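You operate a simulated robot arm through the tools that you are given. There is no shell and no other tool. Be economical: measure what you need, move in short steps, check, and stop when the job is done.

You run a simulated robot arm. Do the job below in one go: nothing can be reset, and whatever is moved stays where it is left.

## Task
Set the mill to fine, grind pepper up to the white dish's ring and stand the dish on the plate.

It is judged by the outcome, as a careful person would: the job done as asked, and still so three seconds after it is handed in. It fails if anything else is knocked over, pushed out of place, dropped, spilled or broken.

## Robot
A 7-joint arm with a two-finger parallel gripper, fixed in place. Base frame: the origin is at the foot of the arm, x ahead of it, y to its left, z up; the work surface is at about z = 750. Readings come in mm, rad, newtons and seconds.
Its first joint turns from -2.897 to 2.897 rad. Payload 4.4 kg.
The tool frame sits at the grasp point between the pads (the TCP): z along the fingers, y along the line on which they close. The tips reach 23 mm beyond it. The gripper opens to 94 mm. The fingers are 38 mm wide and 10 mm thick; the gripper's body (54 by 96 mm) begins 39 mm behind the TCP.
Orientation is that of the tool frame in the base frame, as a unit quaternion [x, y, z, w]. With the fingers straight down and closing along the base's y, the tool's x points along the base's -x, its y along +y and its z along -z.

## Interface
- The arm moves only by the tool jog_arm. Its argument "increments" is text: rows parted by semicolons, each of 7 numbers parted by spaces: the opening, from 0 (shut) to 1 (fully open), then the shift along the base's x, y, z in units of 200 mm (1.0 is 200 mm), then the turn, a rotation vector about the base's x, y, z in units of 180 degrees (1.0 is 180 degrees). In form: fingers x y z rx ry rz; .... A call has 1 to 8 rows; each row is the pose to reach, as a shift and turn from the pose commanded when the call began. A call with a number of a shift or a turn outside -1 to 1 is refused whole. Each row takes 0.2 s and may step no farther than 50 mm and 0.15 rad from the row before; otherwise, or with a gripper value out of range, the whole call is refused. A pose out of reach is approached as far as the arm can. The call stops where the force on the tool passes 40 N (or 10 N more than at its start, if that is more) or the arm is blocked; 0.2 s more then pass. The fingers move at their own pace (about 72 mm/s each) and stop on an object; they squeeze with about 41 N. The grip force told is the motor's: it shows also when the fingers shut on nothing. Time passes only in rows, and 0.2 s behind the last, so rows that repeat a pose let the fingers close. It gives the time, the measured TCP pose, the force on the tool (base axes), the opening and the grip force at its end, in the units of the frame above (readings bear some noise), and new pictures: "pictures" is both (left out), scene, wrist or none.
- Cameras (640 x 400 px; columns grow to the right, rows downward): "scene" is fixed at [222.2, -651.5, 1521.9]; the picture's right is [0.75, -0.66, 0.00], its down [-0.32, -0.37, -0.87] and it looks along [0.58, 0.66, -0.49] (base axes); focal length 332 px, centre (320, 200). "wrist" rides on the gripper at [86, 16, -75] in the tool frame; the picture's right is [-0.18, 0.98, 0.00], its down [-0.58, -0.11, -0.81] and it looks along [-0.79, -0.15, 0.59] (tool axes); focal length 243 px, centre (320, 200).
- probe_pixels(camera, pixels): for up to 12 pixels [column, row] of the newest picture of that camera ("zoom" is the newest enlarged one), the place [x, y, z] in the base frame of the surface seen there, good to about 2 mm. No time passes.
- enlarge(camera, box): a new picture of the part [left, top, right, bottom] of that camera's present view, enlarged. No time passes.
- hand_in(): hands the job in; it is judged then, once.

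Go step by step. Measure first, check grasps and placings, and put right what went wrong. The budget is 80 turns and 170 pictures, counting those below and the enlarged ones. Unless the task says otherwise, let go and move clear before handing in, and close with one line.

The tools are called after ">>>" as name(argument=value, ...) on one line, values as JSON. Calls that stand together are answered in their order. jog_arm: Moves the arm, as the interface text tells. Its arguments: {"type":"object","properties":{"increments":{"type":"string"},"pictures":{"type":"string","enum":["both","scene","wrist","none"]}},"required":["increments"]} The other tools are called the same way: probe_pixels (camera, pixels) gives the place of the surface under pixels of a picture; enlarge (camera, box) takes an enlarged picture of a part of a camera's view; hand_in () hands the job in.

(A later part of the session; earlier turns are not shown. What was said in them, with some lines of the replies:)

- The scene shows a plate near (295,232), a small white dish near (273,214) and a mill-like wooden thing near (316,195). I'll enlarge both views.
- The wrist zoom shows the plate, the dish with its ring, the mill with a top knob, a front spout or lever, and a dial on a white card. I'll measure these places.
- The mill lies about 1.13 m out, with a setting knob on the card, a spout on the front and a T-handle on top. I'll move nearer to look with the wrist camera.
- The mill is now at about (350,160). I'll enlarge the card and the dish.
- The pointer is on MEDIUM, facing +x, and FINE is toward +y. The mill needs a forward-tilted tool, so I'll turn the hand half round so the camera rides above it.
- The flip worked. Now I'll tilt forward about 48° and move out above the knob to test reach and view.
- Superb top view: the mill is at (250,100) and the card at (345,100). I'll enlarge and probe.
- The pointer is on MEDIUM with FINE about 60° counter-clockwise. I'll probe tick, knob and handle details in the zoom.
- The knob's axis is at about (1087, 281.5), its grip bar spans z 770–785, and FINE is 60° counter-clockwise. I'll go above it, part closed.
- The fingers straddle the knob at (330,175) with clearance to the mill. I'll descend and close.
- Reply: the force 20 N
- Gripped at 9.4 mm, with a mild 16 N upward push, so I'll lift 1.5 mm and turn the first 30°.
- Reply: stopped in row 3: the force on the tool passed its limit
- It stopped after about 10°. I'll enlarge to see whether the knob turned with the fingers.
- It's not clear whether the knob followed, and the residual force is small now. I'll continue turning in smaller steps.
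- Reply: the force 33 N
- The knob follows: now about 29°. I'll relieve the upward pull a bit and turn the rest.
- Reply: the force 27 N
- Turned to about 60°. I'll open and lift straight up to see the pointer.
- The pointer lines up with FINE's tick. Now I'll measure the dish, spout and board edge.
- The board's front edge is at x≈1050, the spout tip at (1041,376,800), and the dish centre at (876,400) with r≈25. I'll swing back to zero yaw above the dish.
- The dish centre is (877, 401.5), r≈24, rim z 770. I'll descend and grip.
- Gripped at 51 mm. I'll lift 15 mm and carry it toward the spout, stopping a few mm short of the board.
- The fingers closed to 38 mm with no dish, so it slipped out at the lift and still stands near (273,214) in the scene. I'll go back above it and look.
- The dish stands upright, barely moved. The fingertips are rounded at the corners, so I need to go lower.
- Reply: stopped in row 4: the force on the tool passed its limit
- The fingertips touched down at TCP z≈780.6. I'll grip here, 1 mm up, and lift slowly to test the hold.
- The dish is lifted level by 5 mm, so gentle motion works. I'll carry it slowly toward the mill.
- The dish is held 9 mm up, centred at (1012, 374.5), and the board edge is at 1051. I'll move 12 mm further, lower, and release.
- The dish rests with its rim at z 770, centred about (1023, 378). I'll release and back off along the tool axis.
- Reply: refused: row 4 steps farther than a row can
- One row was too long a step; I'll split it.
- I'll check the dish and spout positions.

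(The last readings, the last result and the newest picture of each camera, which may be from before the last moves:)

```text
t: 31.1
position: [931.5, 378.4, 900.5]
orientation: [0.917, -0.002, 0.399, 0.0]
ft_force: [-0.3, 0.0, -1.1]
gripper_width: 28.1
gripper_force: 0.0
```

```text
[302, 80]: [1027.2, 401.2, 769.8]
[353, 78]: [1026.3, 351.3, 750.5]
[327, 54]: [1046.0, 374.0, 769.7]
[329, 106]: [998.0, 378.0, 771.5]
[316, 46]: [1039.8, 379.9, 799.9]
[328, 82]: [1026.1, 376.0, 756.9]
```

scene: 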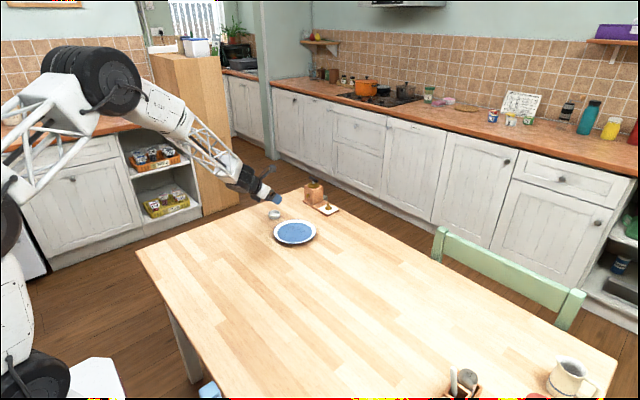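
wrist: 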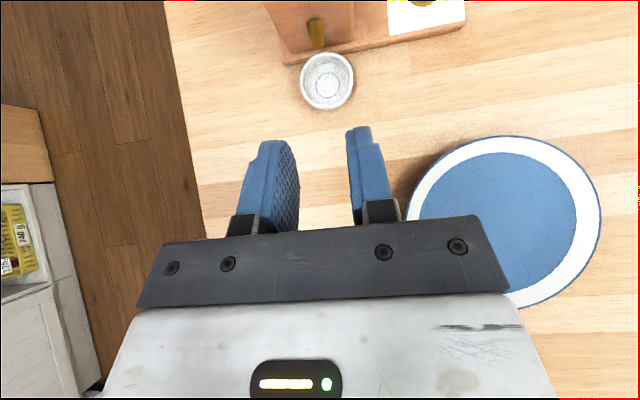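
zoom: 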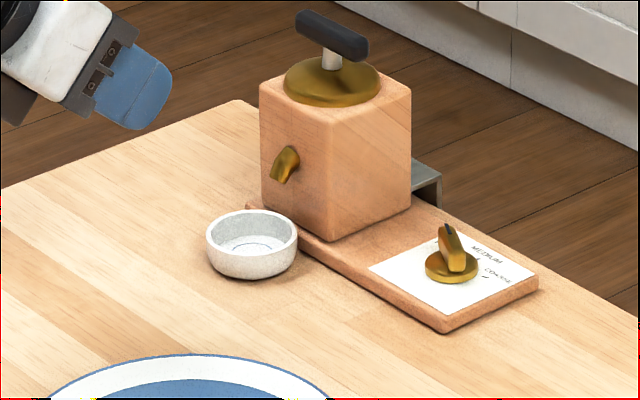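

The spout outlet is near x≈1042, and the dish (centre 1022.5) has about 4 mm left to the board. I'll nudge it nearer with closed fingers from behind.

>>> jog_arm(increments="0 0.1 -0.005 -0.15 0 0 0; 0 0.17 -0.005 -0.35 0 0 0; 0 0.17 -0.005 -0.5 0 0 0; 0 0.17 -0.005 -0.57 0 0 0; 0 0.22 -0.005 -0.57 0 0 0; 0 0.245 -0.005 -0.57 0 0 0; 0 0.26 -0.005 -0.57 0 0 0; 0 0.27 -0.005 -0.57 0 0 0", pictures="wrist")

>>> probe_pixels(camera="wrist", pixels=[[320, 120], [320, 100]])

>>> enlarge(camera="scene", box=[280, 175, 344, 225])

```text
t: 32.7
position: [981.9, 380.0, 784.8]
orientation: [0.917, -0.001, 0.399, 0.0]
ft_force: [-18.8, 1.8, 11.2]
gripper_width: 0.4
gripper_force: 41.5
stopped in row 8: the force on the tool passed its limit (the readings are from after the stop); the commanded pose is now the measured one
```

wrist: 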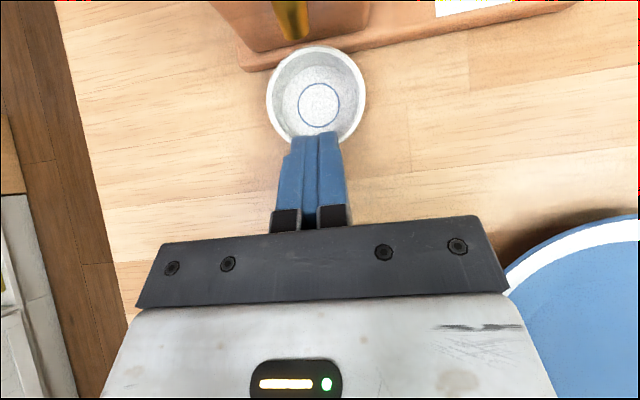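

```text
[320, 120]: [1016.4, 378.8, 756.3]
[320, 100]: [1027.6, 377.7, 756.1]
```

```text
8.00 times, centred on (312, 200) of scene
```

zoom: 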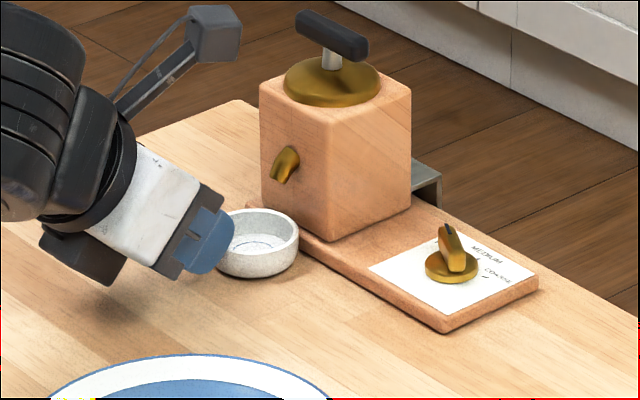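

The dish has met the board and the mill has not shifted. I'll back off and measure.

>>> jog_arm(increments="0 -0.05 0 0.02 0 0 0; 0 -0.15 0 0.15 0 0 0; 0 -0.2 0 0.35 0 0 0; 0 -0.2 0 0.55 0 0 0", pictures="wrist")

>>> enlarge(camera="wrist", box=[230, 0, 420, 120])

```text
t: 33.7
position: [943.3, 379.9, 894.3]
orientation: [0.917, 0.0, 0.398, 0.0]
ft_force: [-0.5, -0.3, 0.2]
gripper_width: 0.0
gripper_force: 41.6
```

wrist: 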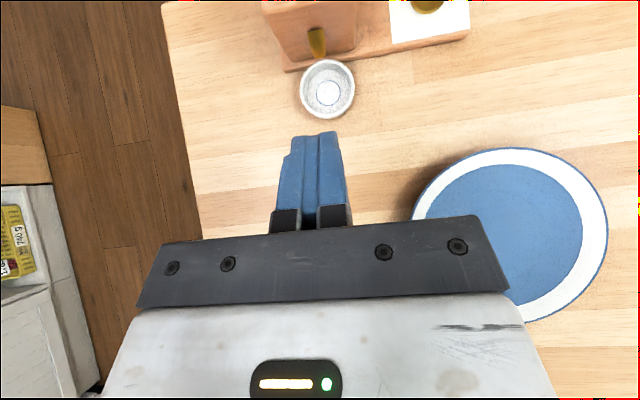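

```text
3.33 times, centred on (325, 60) of wrist
```

zoom: 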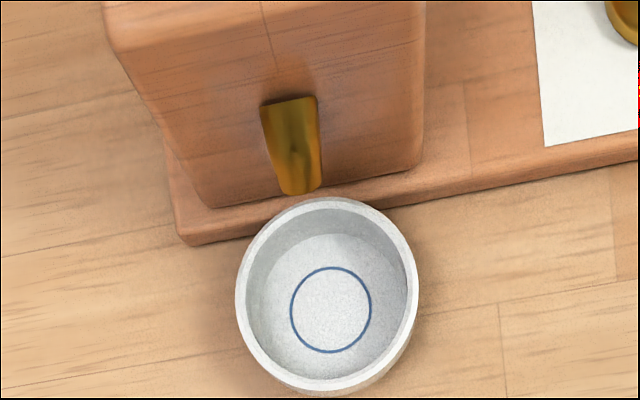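

>>> probe_pixels(camera="zoom", pixels=[[240, 290], [414, 283], [322, 203], [335, 382], [300, 188], [296, 193], [304, 180], [330, 308], [328, 215], [600, 150], [200, 235]])

```text
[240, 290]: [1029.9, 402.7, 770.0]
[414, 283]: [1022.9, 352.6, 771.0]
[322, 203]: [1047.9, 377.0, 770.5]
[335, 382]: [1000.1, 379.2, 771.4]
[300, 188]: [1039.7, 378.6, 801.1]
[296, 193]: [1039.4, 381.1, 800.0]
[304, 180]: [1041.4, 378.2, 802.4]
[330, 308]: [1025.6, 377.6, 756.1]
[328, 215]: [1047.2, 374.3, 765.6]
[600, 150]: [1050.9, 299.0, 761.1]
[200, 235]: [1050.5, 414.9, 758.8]
```

The dish now stands snug to the board, centre (1025, 378), with the spout outlet over it. I'll grind by pushing the T-handle's ends round with closed fingertips, first placing them behind the +y end.

>>> jog_arm(increments="0 0.2 0.04 0.12 0 0 0; 0 0.4 0.07 0.2 0 0 0; 0 0.52 0.077 0.2 0 0 0; 0 0.56 0.077 0.1 0 0 0; 0 0.56 0.077 -0.018 0 0 0; 0 0.56 0.077 -0.018 0 0 0", pictures="wrist")

>>> enlarge(camera="scene", box=[280, 155, 344, 205])

```text
t: 35.1
position: [1054.9, 393.1, 891.3]
orientation: [0.917, -0.001, 0.398, -0.001]
ft_force: [-0.7, 0.2, -0.8]
gripper_width: 0.0
gripper_force: 40.9
```

wrist: 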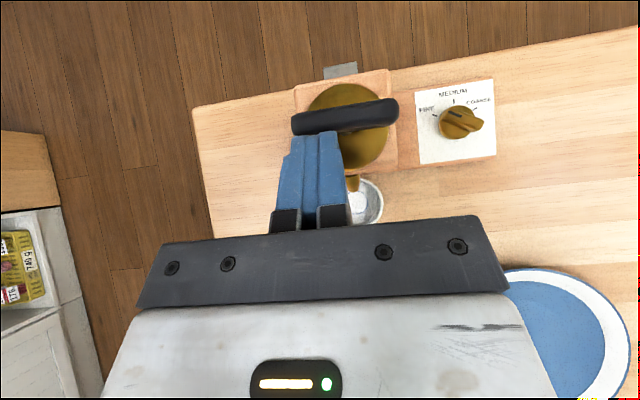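

```text
8.00 times, centred on (312, 180) of scene
```

zoom: 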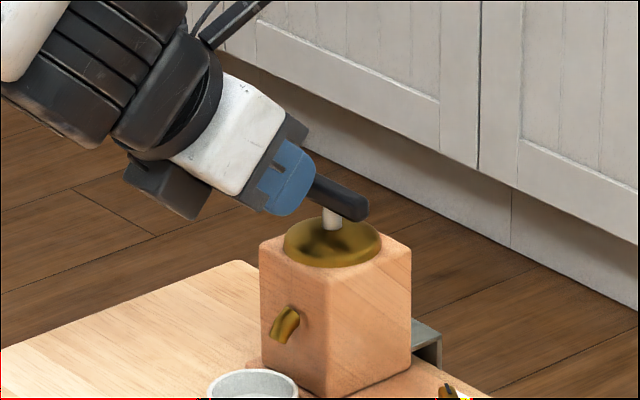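

The fingertip sits right behind the bar's +y end. I'll sweep it clockwise through a quarter turn.

>>> jog_arm(increments="0 0.034 0.029 0 0 0 0; 0 0.074 0.052 0 0 0 0; 0 0.12 0.06 0 0 0 0; 0 0.166 0.052 0 0 0 0; 0 0.207 0.029 0 0 0 0; 0 0.224 0.012 0 0 0 0", pictures="wrist")

>>> enlarge(camera="scene", box=[280, 165, 344, 215])

```text
t: 36.5
position: [1096.7, 399.9, 890.4]
orientation: [0.917, 0.0, 0.398, -0.001]
ft_force: [-14.7, 24.7, -2.6]
gripper_width: 0.1
gripper_force: 41.5
```

wrist: 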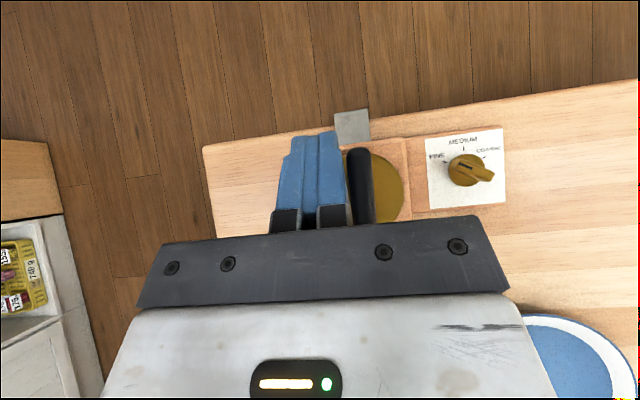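

```text
8.00 times, centred on (312, 190) of scene
```

zoom: 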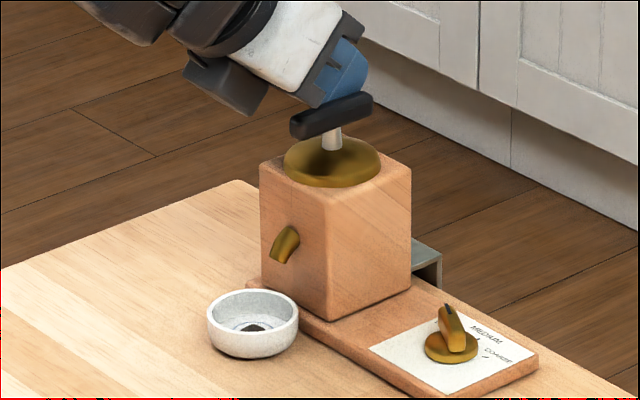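

It works: the bar turned a quarter and dark pepper shows in the dish at (255,325). I'll lift away and check the amount against the ring.

>>> jog_arm(increments="0 0 0.03 0.02 0 0 0; 0 -0.05 0.05 0.15 0 0 0; 0 -0.2 0.05 0.3 0 0 0; 0 -0.4 0 0.35 0 0 0; 0 -0.6 -0.1 0.35 0 0 0", pictures="wrist")

>>> enlarge(camera="wrist", box=[270, 60, 400, 170])

>>> enlarge(camera="scene", box=[290, 195, 322, 215])

```text
t: 37.7
position: [978.9, 377.4, 959.7]
orientation: [0.917, -0.001, 0.399, 0.0]
ft_force: [0.3, 0.0, -1.3]
gripper_width: 0.0
gripper_force: 41.1
```

wrist: 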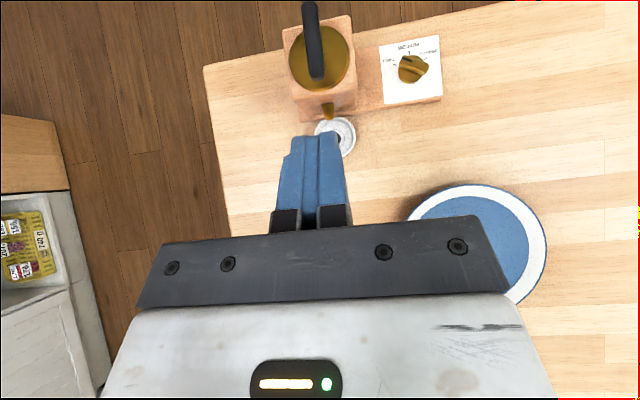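

```text
3.64 times, centred on (335, 115) of wrist
```

zoom: 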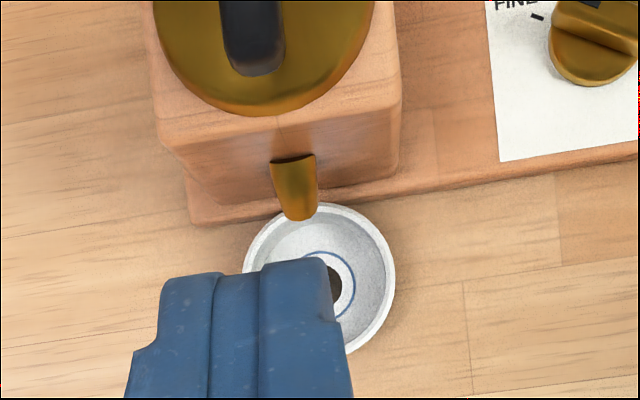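

```text
16.00 times, centred on (306, 205) of scene
```

zoom: 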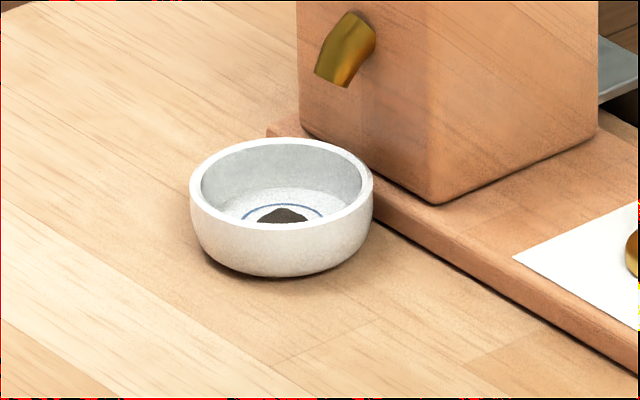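

The pile is about 0.6 of the ring's diameter, so more is needed. The bar now lies along x, so I'll push its near end toward +y for another quarter.

>>> jog_arm(increments="0 0.2 -0.08 0 0 0 0; 0 0.4 -0.115 0 0 0 0; 0 0.433 -0.115 -0.15 0 0 0; 0 0.433 -0.115 -0.345 0 0 0; 0 0.39 -0.075 -0.345 0 0 0; 0 0.367 -0.021 -0.345 0 0 0; 0 0.37 0.037 -0.345 0 0 0; 0 0.397 0.089 -0.345 0 0 0", pictures="wrist")

>>> enlarge(camera="scene", box=[290, 195, 322, 215])

```text
t: 39.5
position: [1058.0, 393.8, 891.6]
orientation: [0.917, -0.001, 0.398, -0.001]
ft_force: [-7.8, -4.6, 6.3]
gripper_width: 0.0
gripper_force: 41.0
```

wrist: 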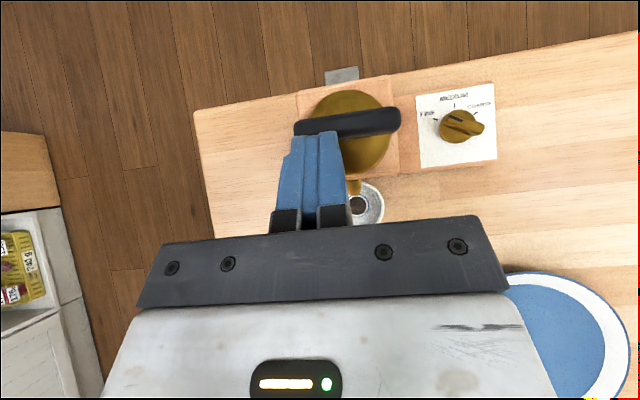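

```text
16.00 times, centred on (306, 205) of scene
```

zoom: 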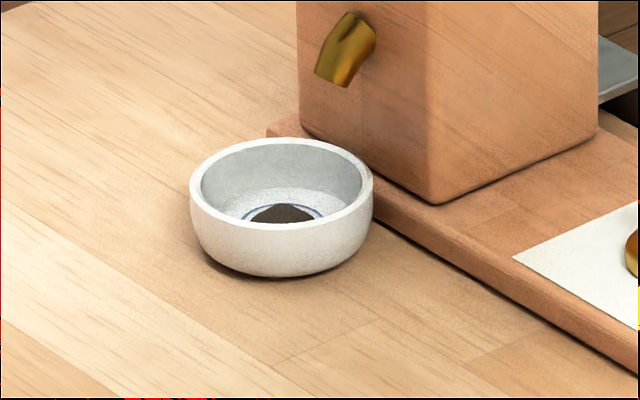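

Now the pile is about 0.79 of the ring's diameter at half a turn, so volume goes as the cube and a full turn should fill it. Next comes the third quarter.

>>> jog_arm(increments="0 0.06 0.048 0 0 0 0; 0 0.105 0.056 0 0 0 0; 0 0.152 0.048 0 0 0 0; 0 0.193 0.025 0 0 0 0; 0 0.209 0.008 0 0 0 0; 0 0.209 0.04 0.02 0 0 0; 0 0.16 0.06 0.18 0 0 0; 0 0.0 0.04 0.3 0 0 0", pictures="wrist")

>>> enlarge(camera="scene", box=[290, 195, 322, 215])

>>> enlarge(camera="wrist", box=[270, 60, 430, 220])

```text
t: 41.3
position: [1058.4, 403.3, 952.4]
orientation: [0.917, -0.001, 0.398, 0.0]
ft_force: [-0.5, 0.7, -0.7]
gripper_width: 0.0
gripper_force: 41.0
```

wrist: 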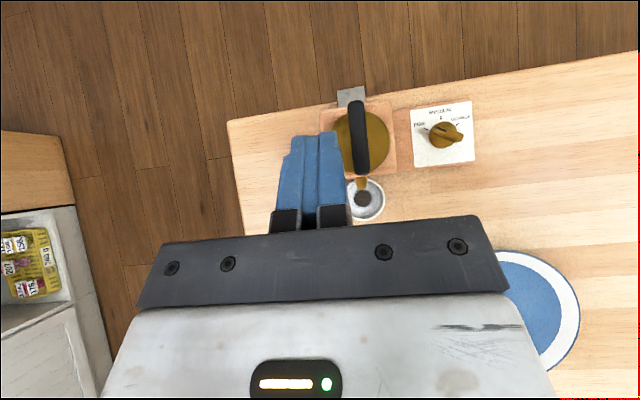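

```text
16.00 times, centred on (306, 205) of scene
```

zoom: 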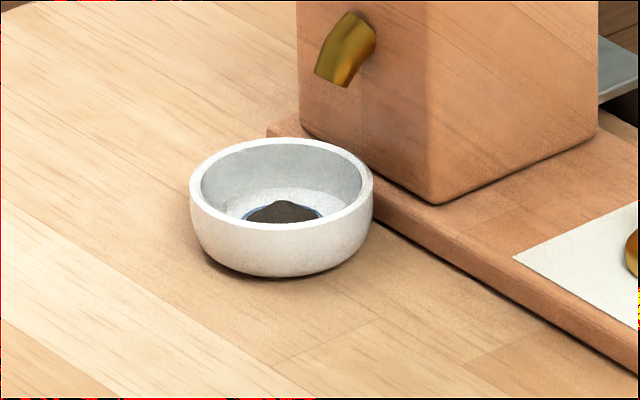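

```text
2.50 times, centred on (350, 140) of wrist
```

zoom: 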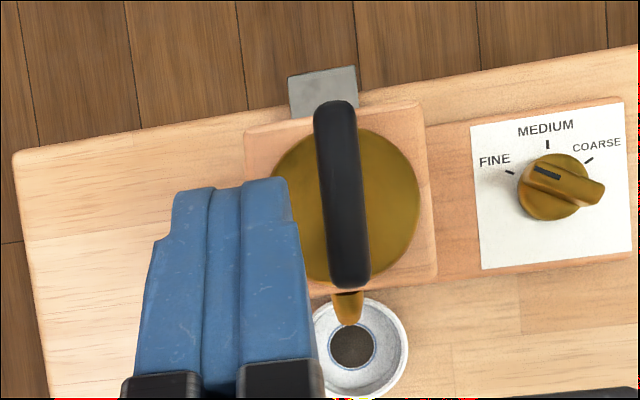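

About 0.91 of the diameter after three quarters. One more quarter brings it to a full turn.

>>> jog_arm(increments="0 0.036 -0.12 0 0 0 0; 0 0.036 -0.243 0 0 0 0; 0 0.036 -0.243 -0.16 0 0 0; 0 0.036 -0.243 -0.305 0 0 0; 0 -0.007 -0.203 -0.305 0 0 0; 0 -0.03 -0.149 -0.305 0 0 0; 0 -0.027 -0.091 -0.305 0 0 0; 0 -0.004 -0.047 -0.305 0 0 0", pictures="wrist")

>>> enlarge(camera="scene", box=[290, 195, 322, 215])

>>> enlarge(camera="wrist", box=[320, 170, 400, 230])

```text
t: 43.1
position: [1056.9, 392.7, 891.3]
orientation: [0.917, -0.002, 0.399, 0.0]
ft_force: [-25.7, -15.2, 17.7]
gripper_width: 0.0
gripper_force: 41.1
```

wrist: 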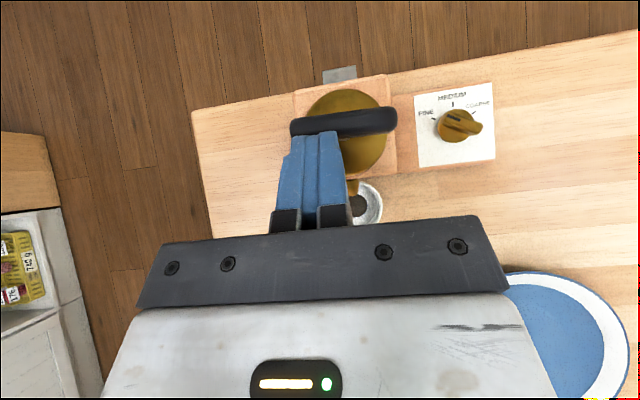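

```text
16.00 times, centred on (306, 205) of scene
```

zoom: 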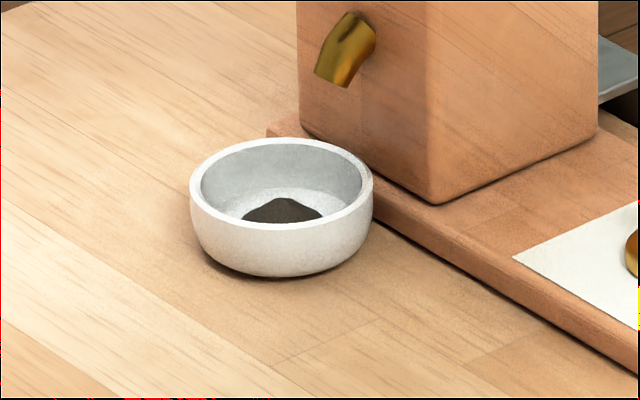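

```text
6.67 times, centred on (360, 200) of wrist
```

zoom: 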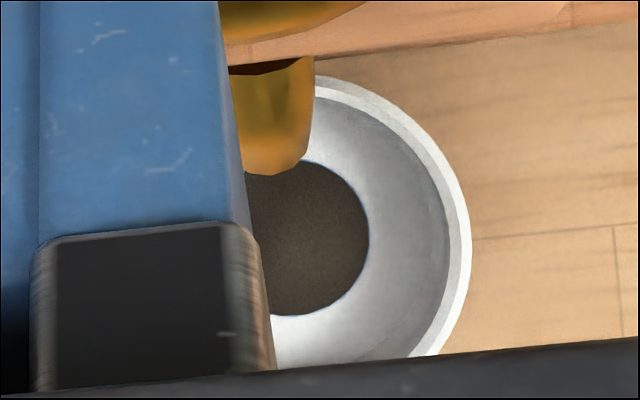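

The pile now just reaches the ring. I'll back off without moving the handle and look from above.

>>> jog_arm(increments="0.3 -0.04 0 0.02 0 0 0; 0.5 -0.1 0 0.15 0 0 0; 0.7 -0.3 0 0.2 0 0 0; 0.8 -0.5 -0.05 0.2 0 0 0; 0.8 -0.6 -0.078 0.2 0 0 0", pictures="both")

>>> enlarge(camera="wrist", box=[290, 60, 390, 150])

```text
t: 44.3
position: [937.3, 378.1, 932.1]
orientation: [0.917, -0.001, 0.399, -0.001]
ft_force: [-0.8, 0.4, 0.3]
gripper_width: 74.9
gripper_force: 0.0
```

scene: 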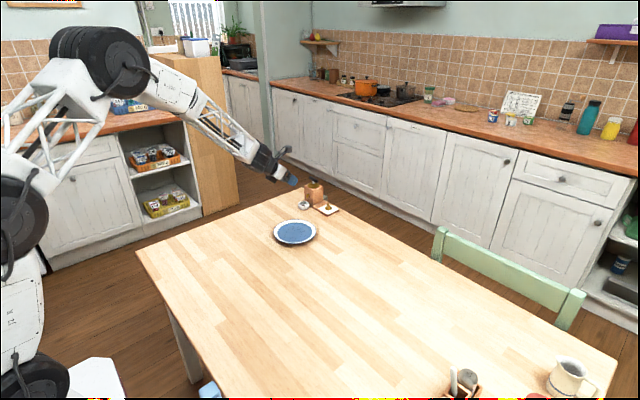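
wrist: 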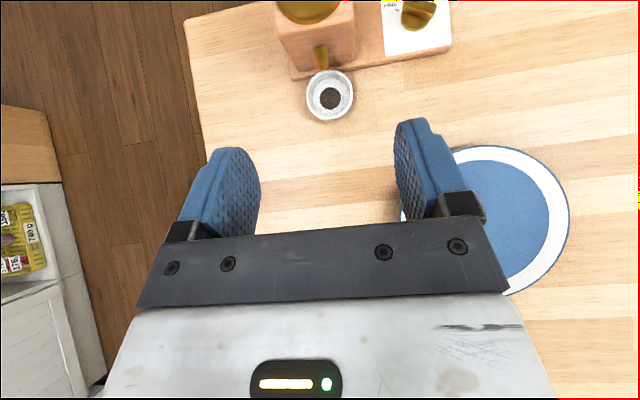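

```text
4.44 times, centred on (340, 105) of wrist
```

zoom: 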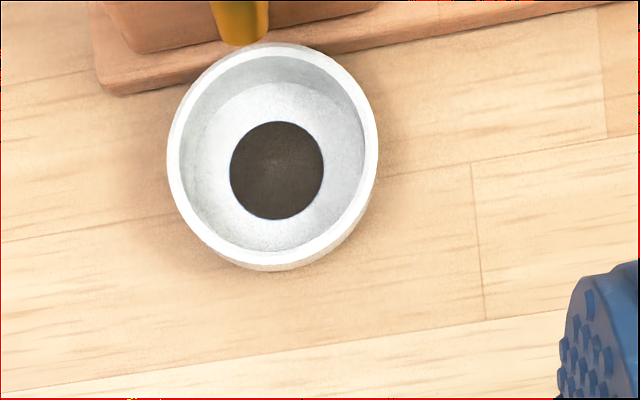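

The pepper reaches exactly to the ring and nothing spilled. Now I'll straddle the dish again and grip it.

>>> jog_arm(increments="0.8 0.1 -0.002 -0.18 0 0 0; 0.8 0.2 -0.002 -0.36 0 0 0; 0.75 0.28 -0.002 -0.53 0 0 0; 0.75 0.35 -0.002 -0.66 0 0 0; 0.75 0.41 -0.002 -0.73 0 0 0; 0.75 0.426 -0.002 -0.748 0 0 0; 0.75 0.426 -0.002 -0.748 0 0 0", pictures="wrist")

>>> probe_pixels(camera="wrist", pixels=[[326, 130], [325, 222], [280, 178], [370, 178]])

```text
t: 45.9
position: [1023.0, 377.9, 781.7]
orientation: [0.917, -0.001, 0.399, -0.001]
ft_force: [0.7, -0.1, -1.0]
gripper_width: 70.4
gripper_force: 0.1
```

wrist: 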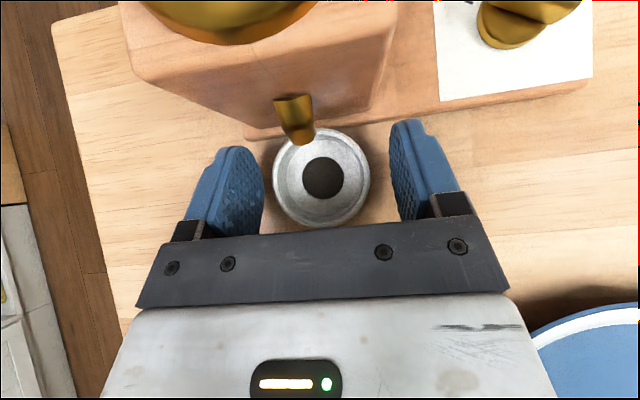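

```text
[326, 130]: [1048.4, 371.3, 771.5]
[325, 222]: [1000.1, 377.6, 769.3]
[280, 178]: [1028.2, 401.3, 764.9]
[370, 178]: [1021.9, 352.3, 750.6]
```

The dish sits slightly to the +y side, so I'll shift 1 mm, close and lift gently.

>>> jog_arm(increments="0.75 0 0.006 0 0 0 0; 0.6 0 0.006 0 0 0 0; 0.57 0 0.006 0 0 0 0; 0 0 0.006 0 0 0 0; 0 0 0.006 0 0 0 0; 0 0 0.006 0.006 0 0 0; 0 0 0.006 0.014 0 0 0; 0 0 0.006 0.022 0 0 0", pictures="wrist")

>>> probe_pixels(camera="wrist", pixels=[[322, 129], [368, 175], [327, 222], [281, 178], [325, 178]])

```text
t: 47.7
position: [1022.4, 378.0, 786.4]
orientation: [0.917, -0.001, 0.399, -0.001]
ft_force: [-0.2, -0.3, -0.5]
gripper_width: 51.5
gripper_force: 41.0
```

wrist: 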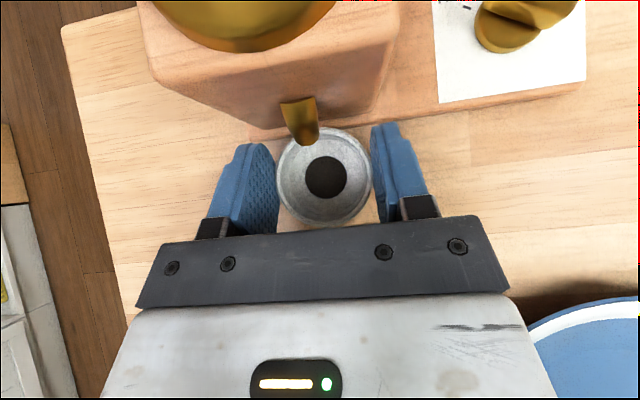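

```text
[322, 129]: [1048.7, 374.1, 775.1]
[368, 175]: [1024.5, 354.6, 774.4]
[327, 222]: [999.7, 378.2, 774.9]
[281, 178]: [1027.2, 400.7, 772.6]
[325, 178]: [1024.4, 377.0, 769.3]
```

Held level, 5 mm up. I'll draw it slowly back from the spout, then rise.

>>> jog_arm(increments="0 -0.02 0 0.005 0 0 0; 0 -0.06 0 0.005 0 0 0; 0 -0.12 0 0.005 0 0 0; 0 -0.18 0 0.01 0 0 0; 0 -0.24 0 0.025 0 0 0; 0 -0.3 0 0.045 0 0 0; 0 -0.35 0 0.065 0 0 0; 0 -0.37 0 0.075 0 0 0", pictures="none")

>>> jog_arm(increments="0 0 0 0.02 0 0 0; 0 -0.03 -0.02 0.04 0 0 0; 0 -0.08 -0.05 0.06 0 0 0; 0 -0.14 -0.09 0.075 0 0 0; 0 -0.2 -0.13 0.085 0 0 0; 0 -0.25 -0.17 0.09 0 0 0; 0 -0.28 -0.2 0.095 0 0 0; 0 -0.29 -0.21 0.095 0 0 0", pictures="both")

```text
t: 49.5
position: [948.7, 378.6, 800.6]
orientation: [0.917, -0.002, 0.399, 0.0]
ft_force: [-0.6, -0.2, -0.3]
gripper_width: 51.4
gripper_force: 41.2
```

```text
t: 51.3
position: [890.8, 335.5, 820.6]
orientation: [0.917, -0.002, 0.398, -0.001]
ft_force: [0.0, 0.9, -0.8]
gripper_width: 51.2
gripper_force: 41.3
```

scene: 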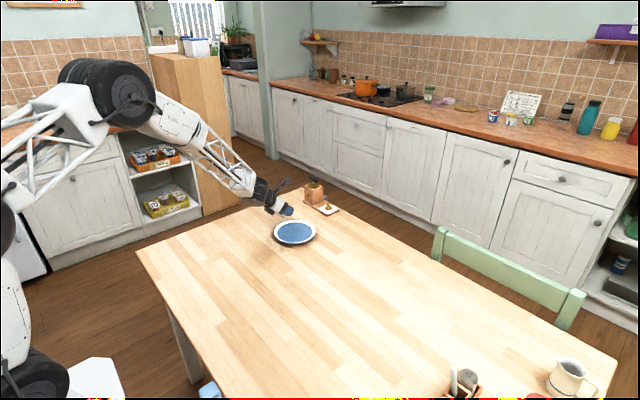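
wrist: 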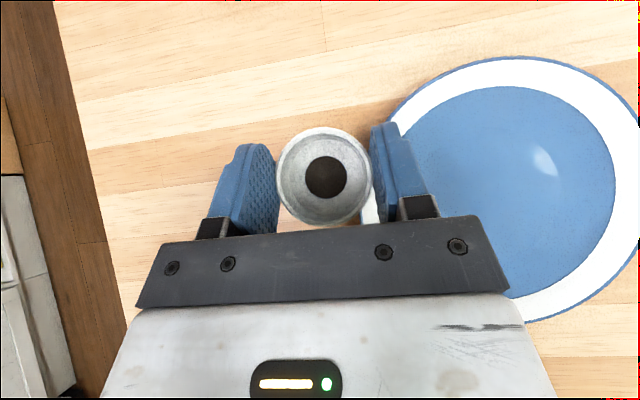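

Held steadily. I'll measure the plate's outline, its flat well, and the dish.

>>> probe_pixels(camera="wrist", pixels=[[510, 58], [520, 90], [510, 180], [425, 130], [612, 180], [545, 312], [545, 285], [455, 180], [322, 130], [327, 222], [325, 178]])

>>> enlarge(camera="scene", box=[255, 190, 335, 250])

```text
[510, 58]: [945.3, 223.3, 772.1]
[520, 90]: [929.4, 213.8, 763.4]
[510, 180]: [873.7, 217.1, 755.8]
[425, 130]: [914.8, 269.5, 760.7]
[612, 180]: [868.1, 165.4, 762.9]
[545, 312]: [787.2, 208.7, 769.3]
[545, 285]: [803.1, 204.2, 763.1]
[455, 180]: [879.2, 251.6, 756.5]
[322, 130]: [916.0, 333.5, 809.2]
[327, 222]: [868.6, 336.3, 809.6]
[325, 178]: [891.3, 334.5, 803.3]
```

```text
6.67 times, centred on (295, 220) of scene
```

zoom: 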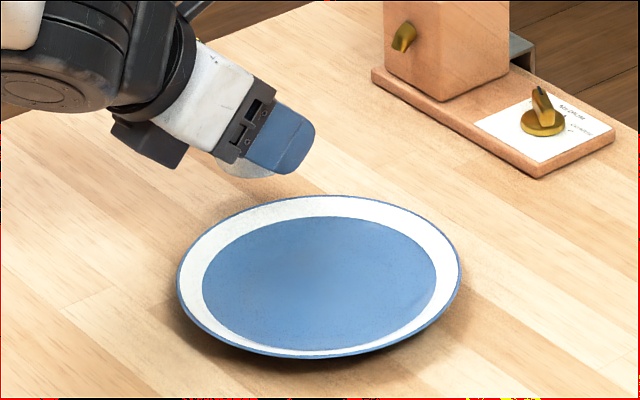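

The plate's centre is about (865, 230) with a flat well at z≈756. The dish's bottom at z≈789 clears the rim, so I'll carry it over slowly.

>>> jog_arm(increments="0 -0.005 -0.025 0 0 0 0; 0 -0.02 -0.085 0 0 0 0; 0 -0.045 -0.175 0 0 0 0; 0 -0.07 -0.275 0 0 0 0; 0 -0.095 -0.375 0 0 0 0; 0 -0.115 -0.455 0 0 0 0; 0 -0.13 -0.505 0 0 0 0; 0 -0.135 -0.525 0 0 0 0", pictures="wrist")

>>> probe_pixels(camera="wrist", pixels=[[322, 130], [327, 222], [460, 178], [180, 178], [330, 80], [330, 60], [250, 120], [410, 120]])

```text
t: 53.1
position: [864.3, 231.1, 818.5]
orientation: [0.917, -0.001, 0.399, -0.001]
ft_force: [-0.7, 0.6, -1.0]
gripper_width: 50.7
gripper_force: 41.1
```

wrist: 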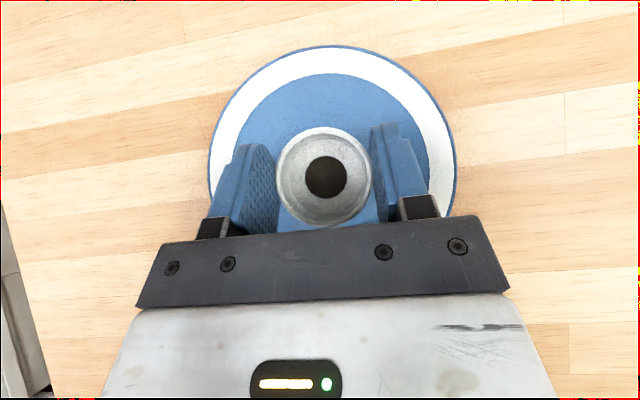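

```text
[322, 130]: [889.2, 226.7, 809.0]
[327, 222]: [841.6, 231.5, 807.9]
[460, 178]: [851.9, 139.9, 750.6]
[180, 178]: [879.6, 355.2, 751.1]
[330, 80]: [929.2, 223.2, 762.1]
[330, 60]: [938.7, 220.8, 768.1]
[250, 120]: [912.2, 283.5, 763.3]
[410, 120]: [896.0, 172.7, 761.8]
```

The dish is centred over the plate at (865.5, 229). I'll lower it gently to just above the well.

>>> jog_arm(increments="0 0 0.005 -0.02 0 0 0; 0 0 0.005 -0.05 0 0 0; 0 0 0.005 -0.08 0 0 0; 0 0 0.005 -0.11 0 0 0; 0 0 0.005 -0.13 0 0 0; 0 0 0.005 -0.14 0 0 0; 0 0 0.005 -0.145 0 0 0", pictures="wrist")

>>> probe_pixels(camera="wrist", pixels=[[322, 130], [327, 222], [368, 175]])

>>> enlarge(camera="scene", box=[263, 200, 327, 250])

```text
t: 54.7
position: [864.3, 232.6, 790.2]
orientation: [0.917, -0.001, 0.398, -0.001]
ft_force: [-0.1, -0.5, -0.1]
gripper_width: 50.8
gripper_force: 41.5
```

wrist: 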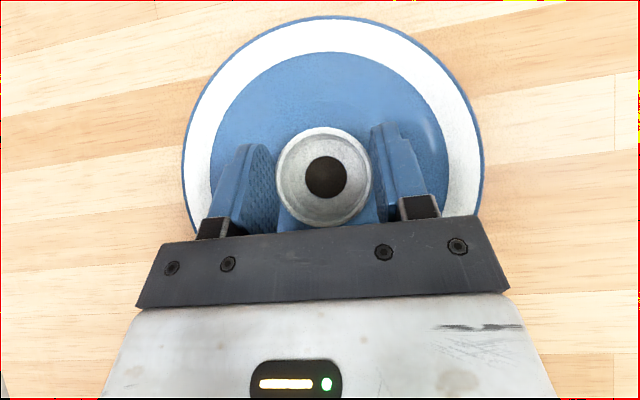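

```text
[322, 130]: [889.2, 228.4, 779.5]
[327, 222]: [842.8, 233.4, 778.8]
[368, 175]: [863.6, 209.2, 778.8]
```

```text
8.00 times, centred on (295, 225) of scene
```

zoom: 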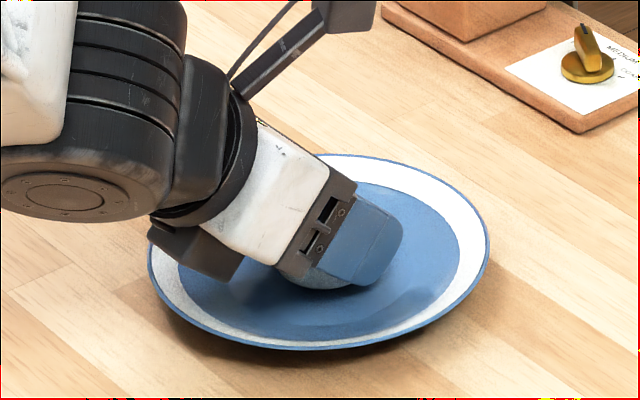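

About 2.5 mm remain. I'll check the pod's clearance over the plate's near rim first.

>>> probe_pixels(camera="zoom", pixels=[[225, 278], [205, 270], [165, 240], [160, 285], [180, 290]])

>>> jog_arm(increments="0 0 0 -0.004 0 0 0; 0 0 0 -0.008 0 0 0; 0 0 0 -0.01 0 0 0; 0 0 0 -0.01 0 0 0", pictures="none")

```text
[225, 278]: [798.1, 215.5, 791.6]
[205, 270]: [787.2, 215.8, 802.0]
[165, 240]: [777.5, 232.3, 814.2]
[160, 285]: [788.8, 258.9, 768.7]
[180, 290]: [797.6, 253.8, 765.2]
```

```text
t: 55.7
position: [864.4, 233.4, 788.5]
orientation: [0.917, -0.001, 0.398, -0.001]
ft_force: [0.2, 0.2, -1.4]
gripper_width: 50.8
gripper_force: 40.5
```

No contact yet and clearance is ample, so I'll go down in half-millimetre steps.

>>> jog_arm(increments="0 0 0 -0.0025 0 0 0; 0 0 0 -0.005 0 0 0; 0 0 0 -0.005 0 0 0", pictures="none")

```text
t: 56.5
position: [864.2, 232.8, 788.7]
orientation: [0.917, 0.0, 0.399, -0.001]
ft_force: [-0.7, -1.0, 0.8]
gripper_width: 50.7
gripper_force: 40.7
```

>>> jog_arm(increments="0 0 0 -0.0025 0 0 0; 0 0 0 -0.005 0 0 0; 0 0 0 -0.005 0 0 0", pictures="wrist")

>>> probe_pixels(camera="wrist", pixels=[[322, 130], [327, 222], [368, 175]])

```text
t: 57.3
position: [863.5, 232.6, 787.8]
orientation: [0.917, -0.002, 0.398, -0.001]
ft_force: [-1.0, 0.5, 12.1]
gripper_width: 50.7
gripper_force: 41.1
```

wrist: 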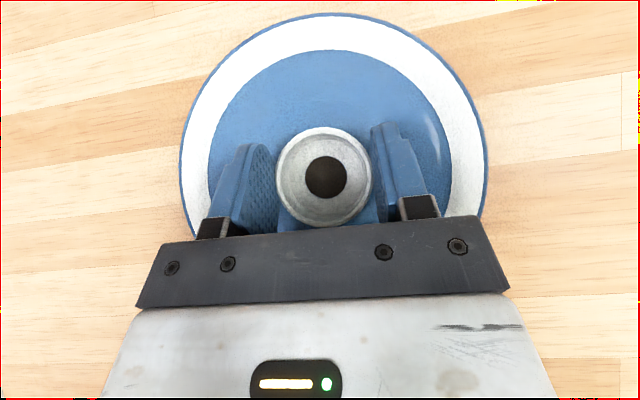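

```text
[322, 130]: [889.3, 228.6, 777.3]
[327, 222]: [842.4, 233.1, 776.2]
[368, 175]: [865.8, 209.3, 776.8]
```

The dish is seated (12 N up, rim z 776.8). I'll open just a little, rise, then open more and retreat.

>>> jog_arm(increments="0.57 0 0 0.003 0 0 0; 0.6 0 0 0.005 0 0 0; 0.62 0 0 0.01 0 0 0; 0.66 0 0 0.05 0 0 0; 0.7 0 0 0.15 0 0 0; 0.7 -0.05 0 0.35 0 0 0; 0.7 -0.1 0 0.55 0 0 0; 0.7 -0.2 0 0.7 0 0 0", pictures="both")

>>> enlarge(camera="wrist", box=[240, 20, 400, 150])

>>> enlarge(camera="scene", box=[265, 180, 345, 250])

```text
t: 59.1
position: [824.5, 233.1, 926.7]
orientation: [0.917, -0.002, 0.398, -0.001]
ft_force: [-1.4, -0.2, 0.6]
gripper_width: 65.7
gripper_force: 0.2
```

scene: 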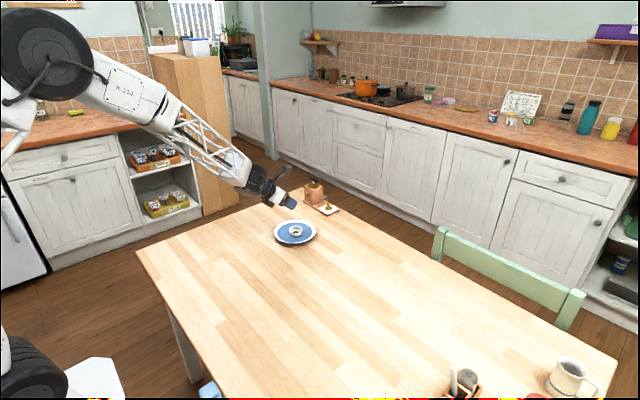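
wrist: 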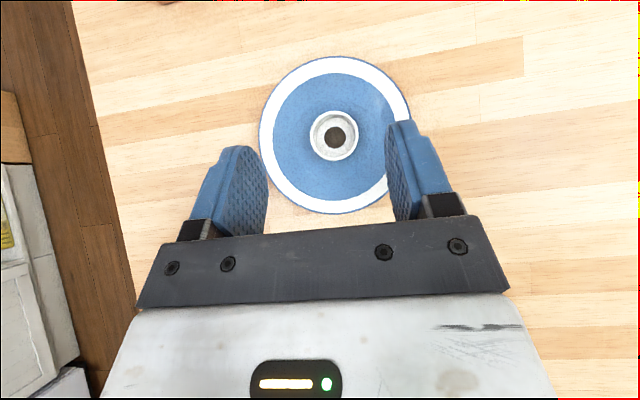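

```text
3.08 times, centred on (320, 85) of wrist
```

zoom: 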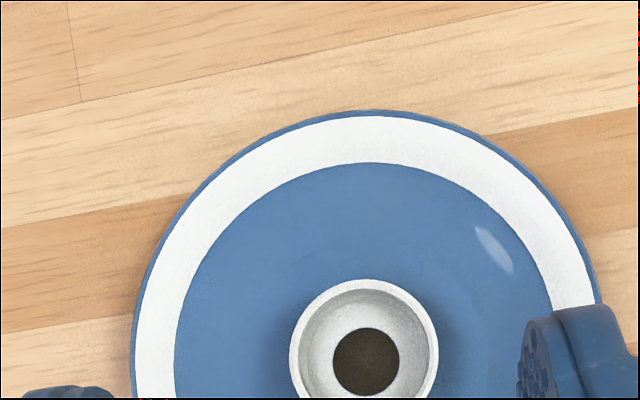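

```text
5.71 times, centred on (305, 215) of scene
```

zoom: 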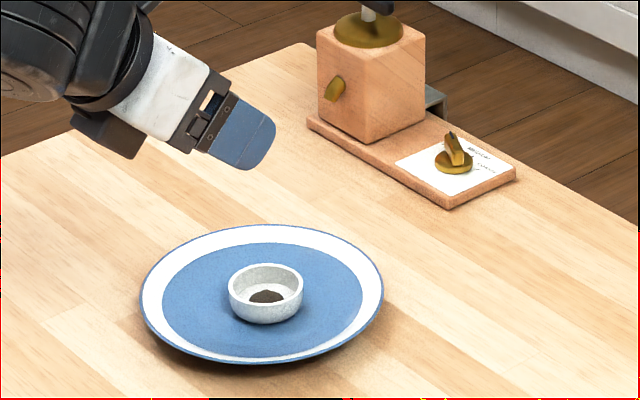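

The dish stands centred on the plate with its pepper at the ring, nothing is spilled, the mill hasn't moved, and its knob is on FINE. The arm is clear, so I'll hand in.

>>> hand_in()

```text
The job is handed in.
```

The mill is set to FINE, the white dish is filled with pepper to its ring, and it stands on the plate; nothing was spilled or knocked over.
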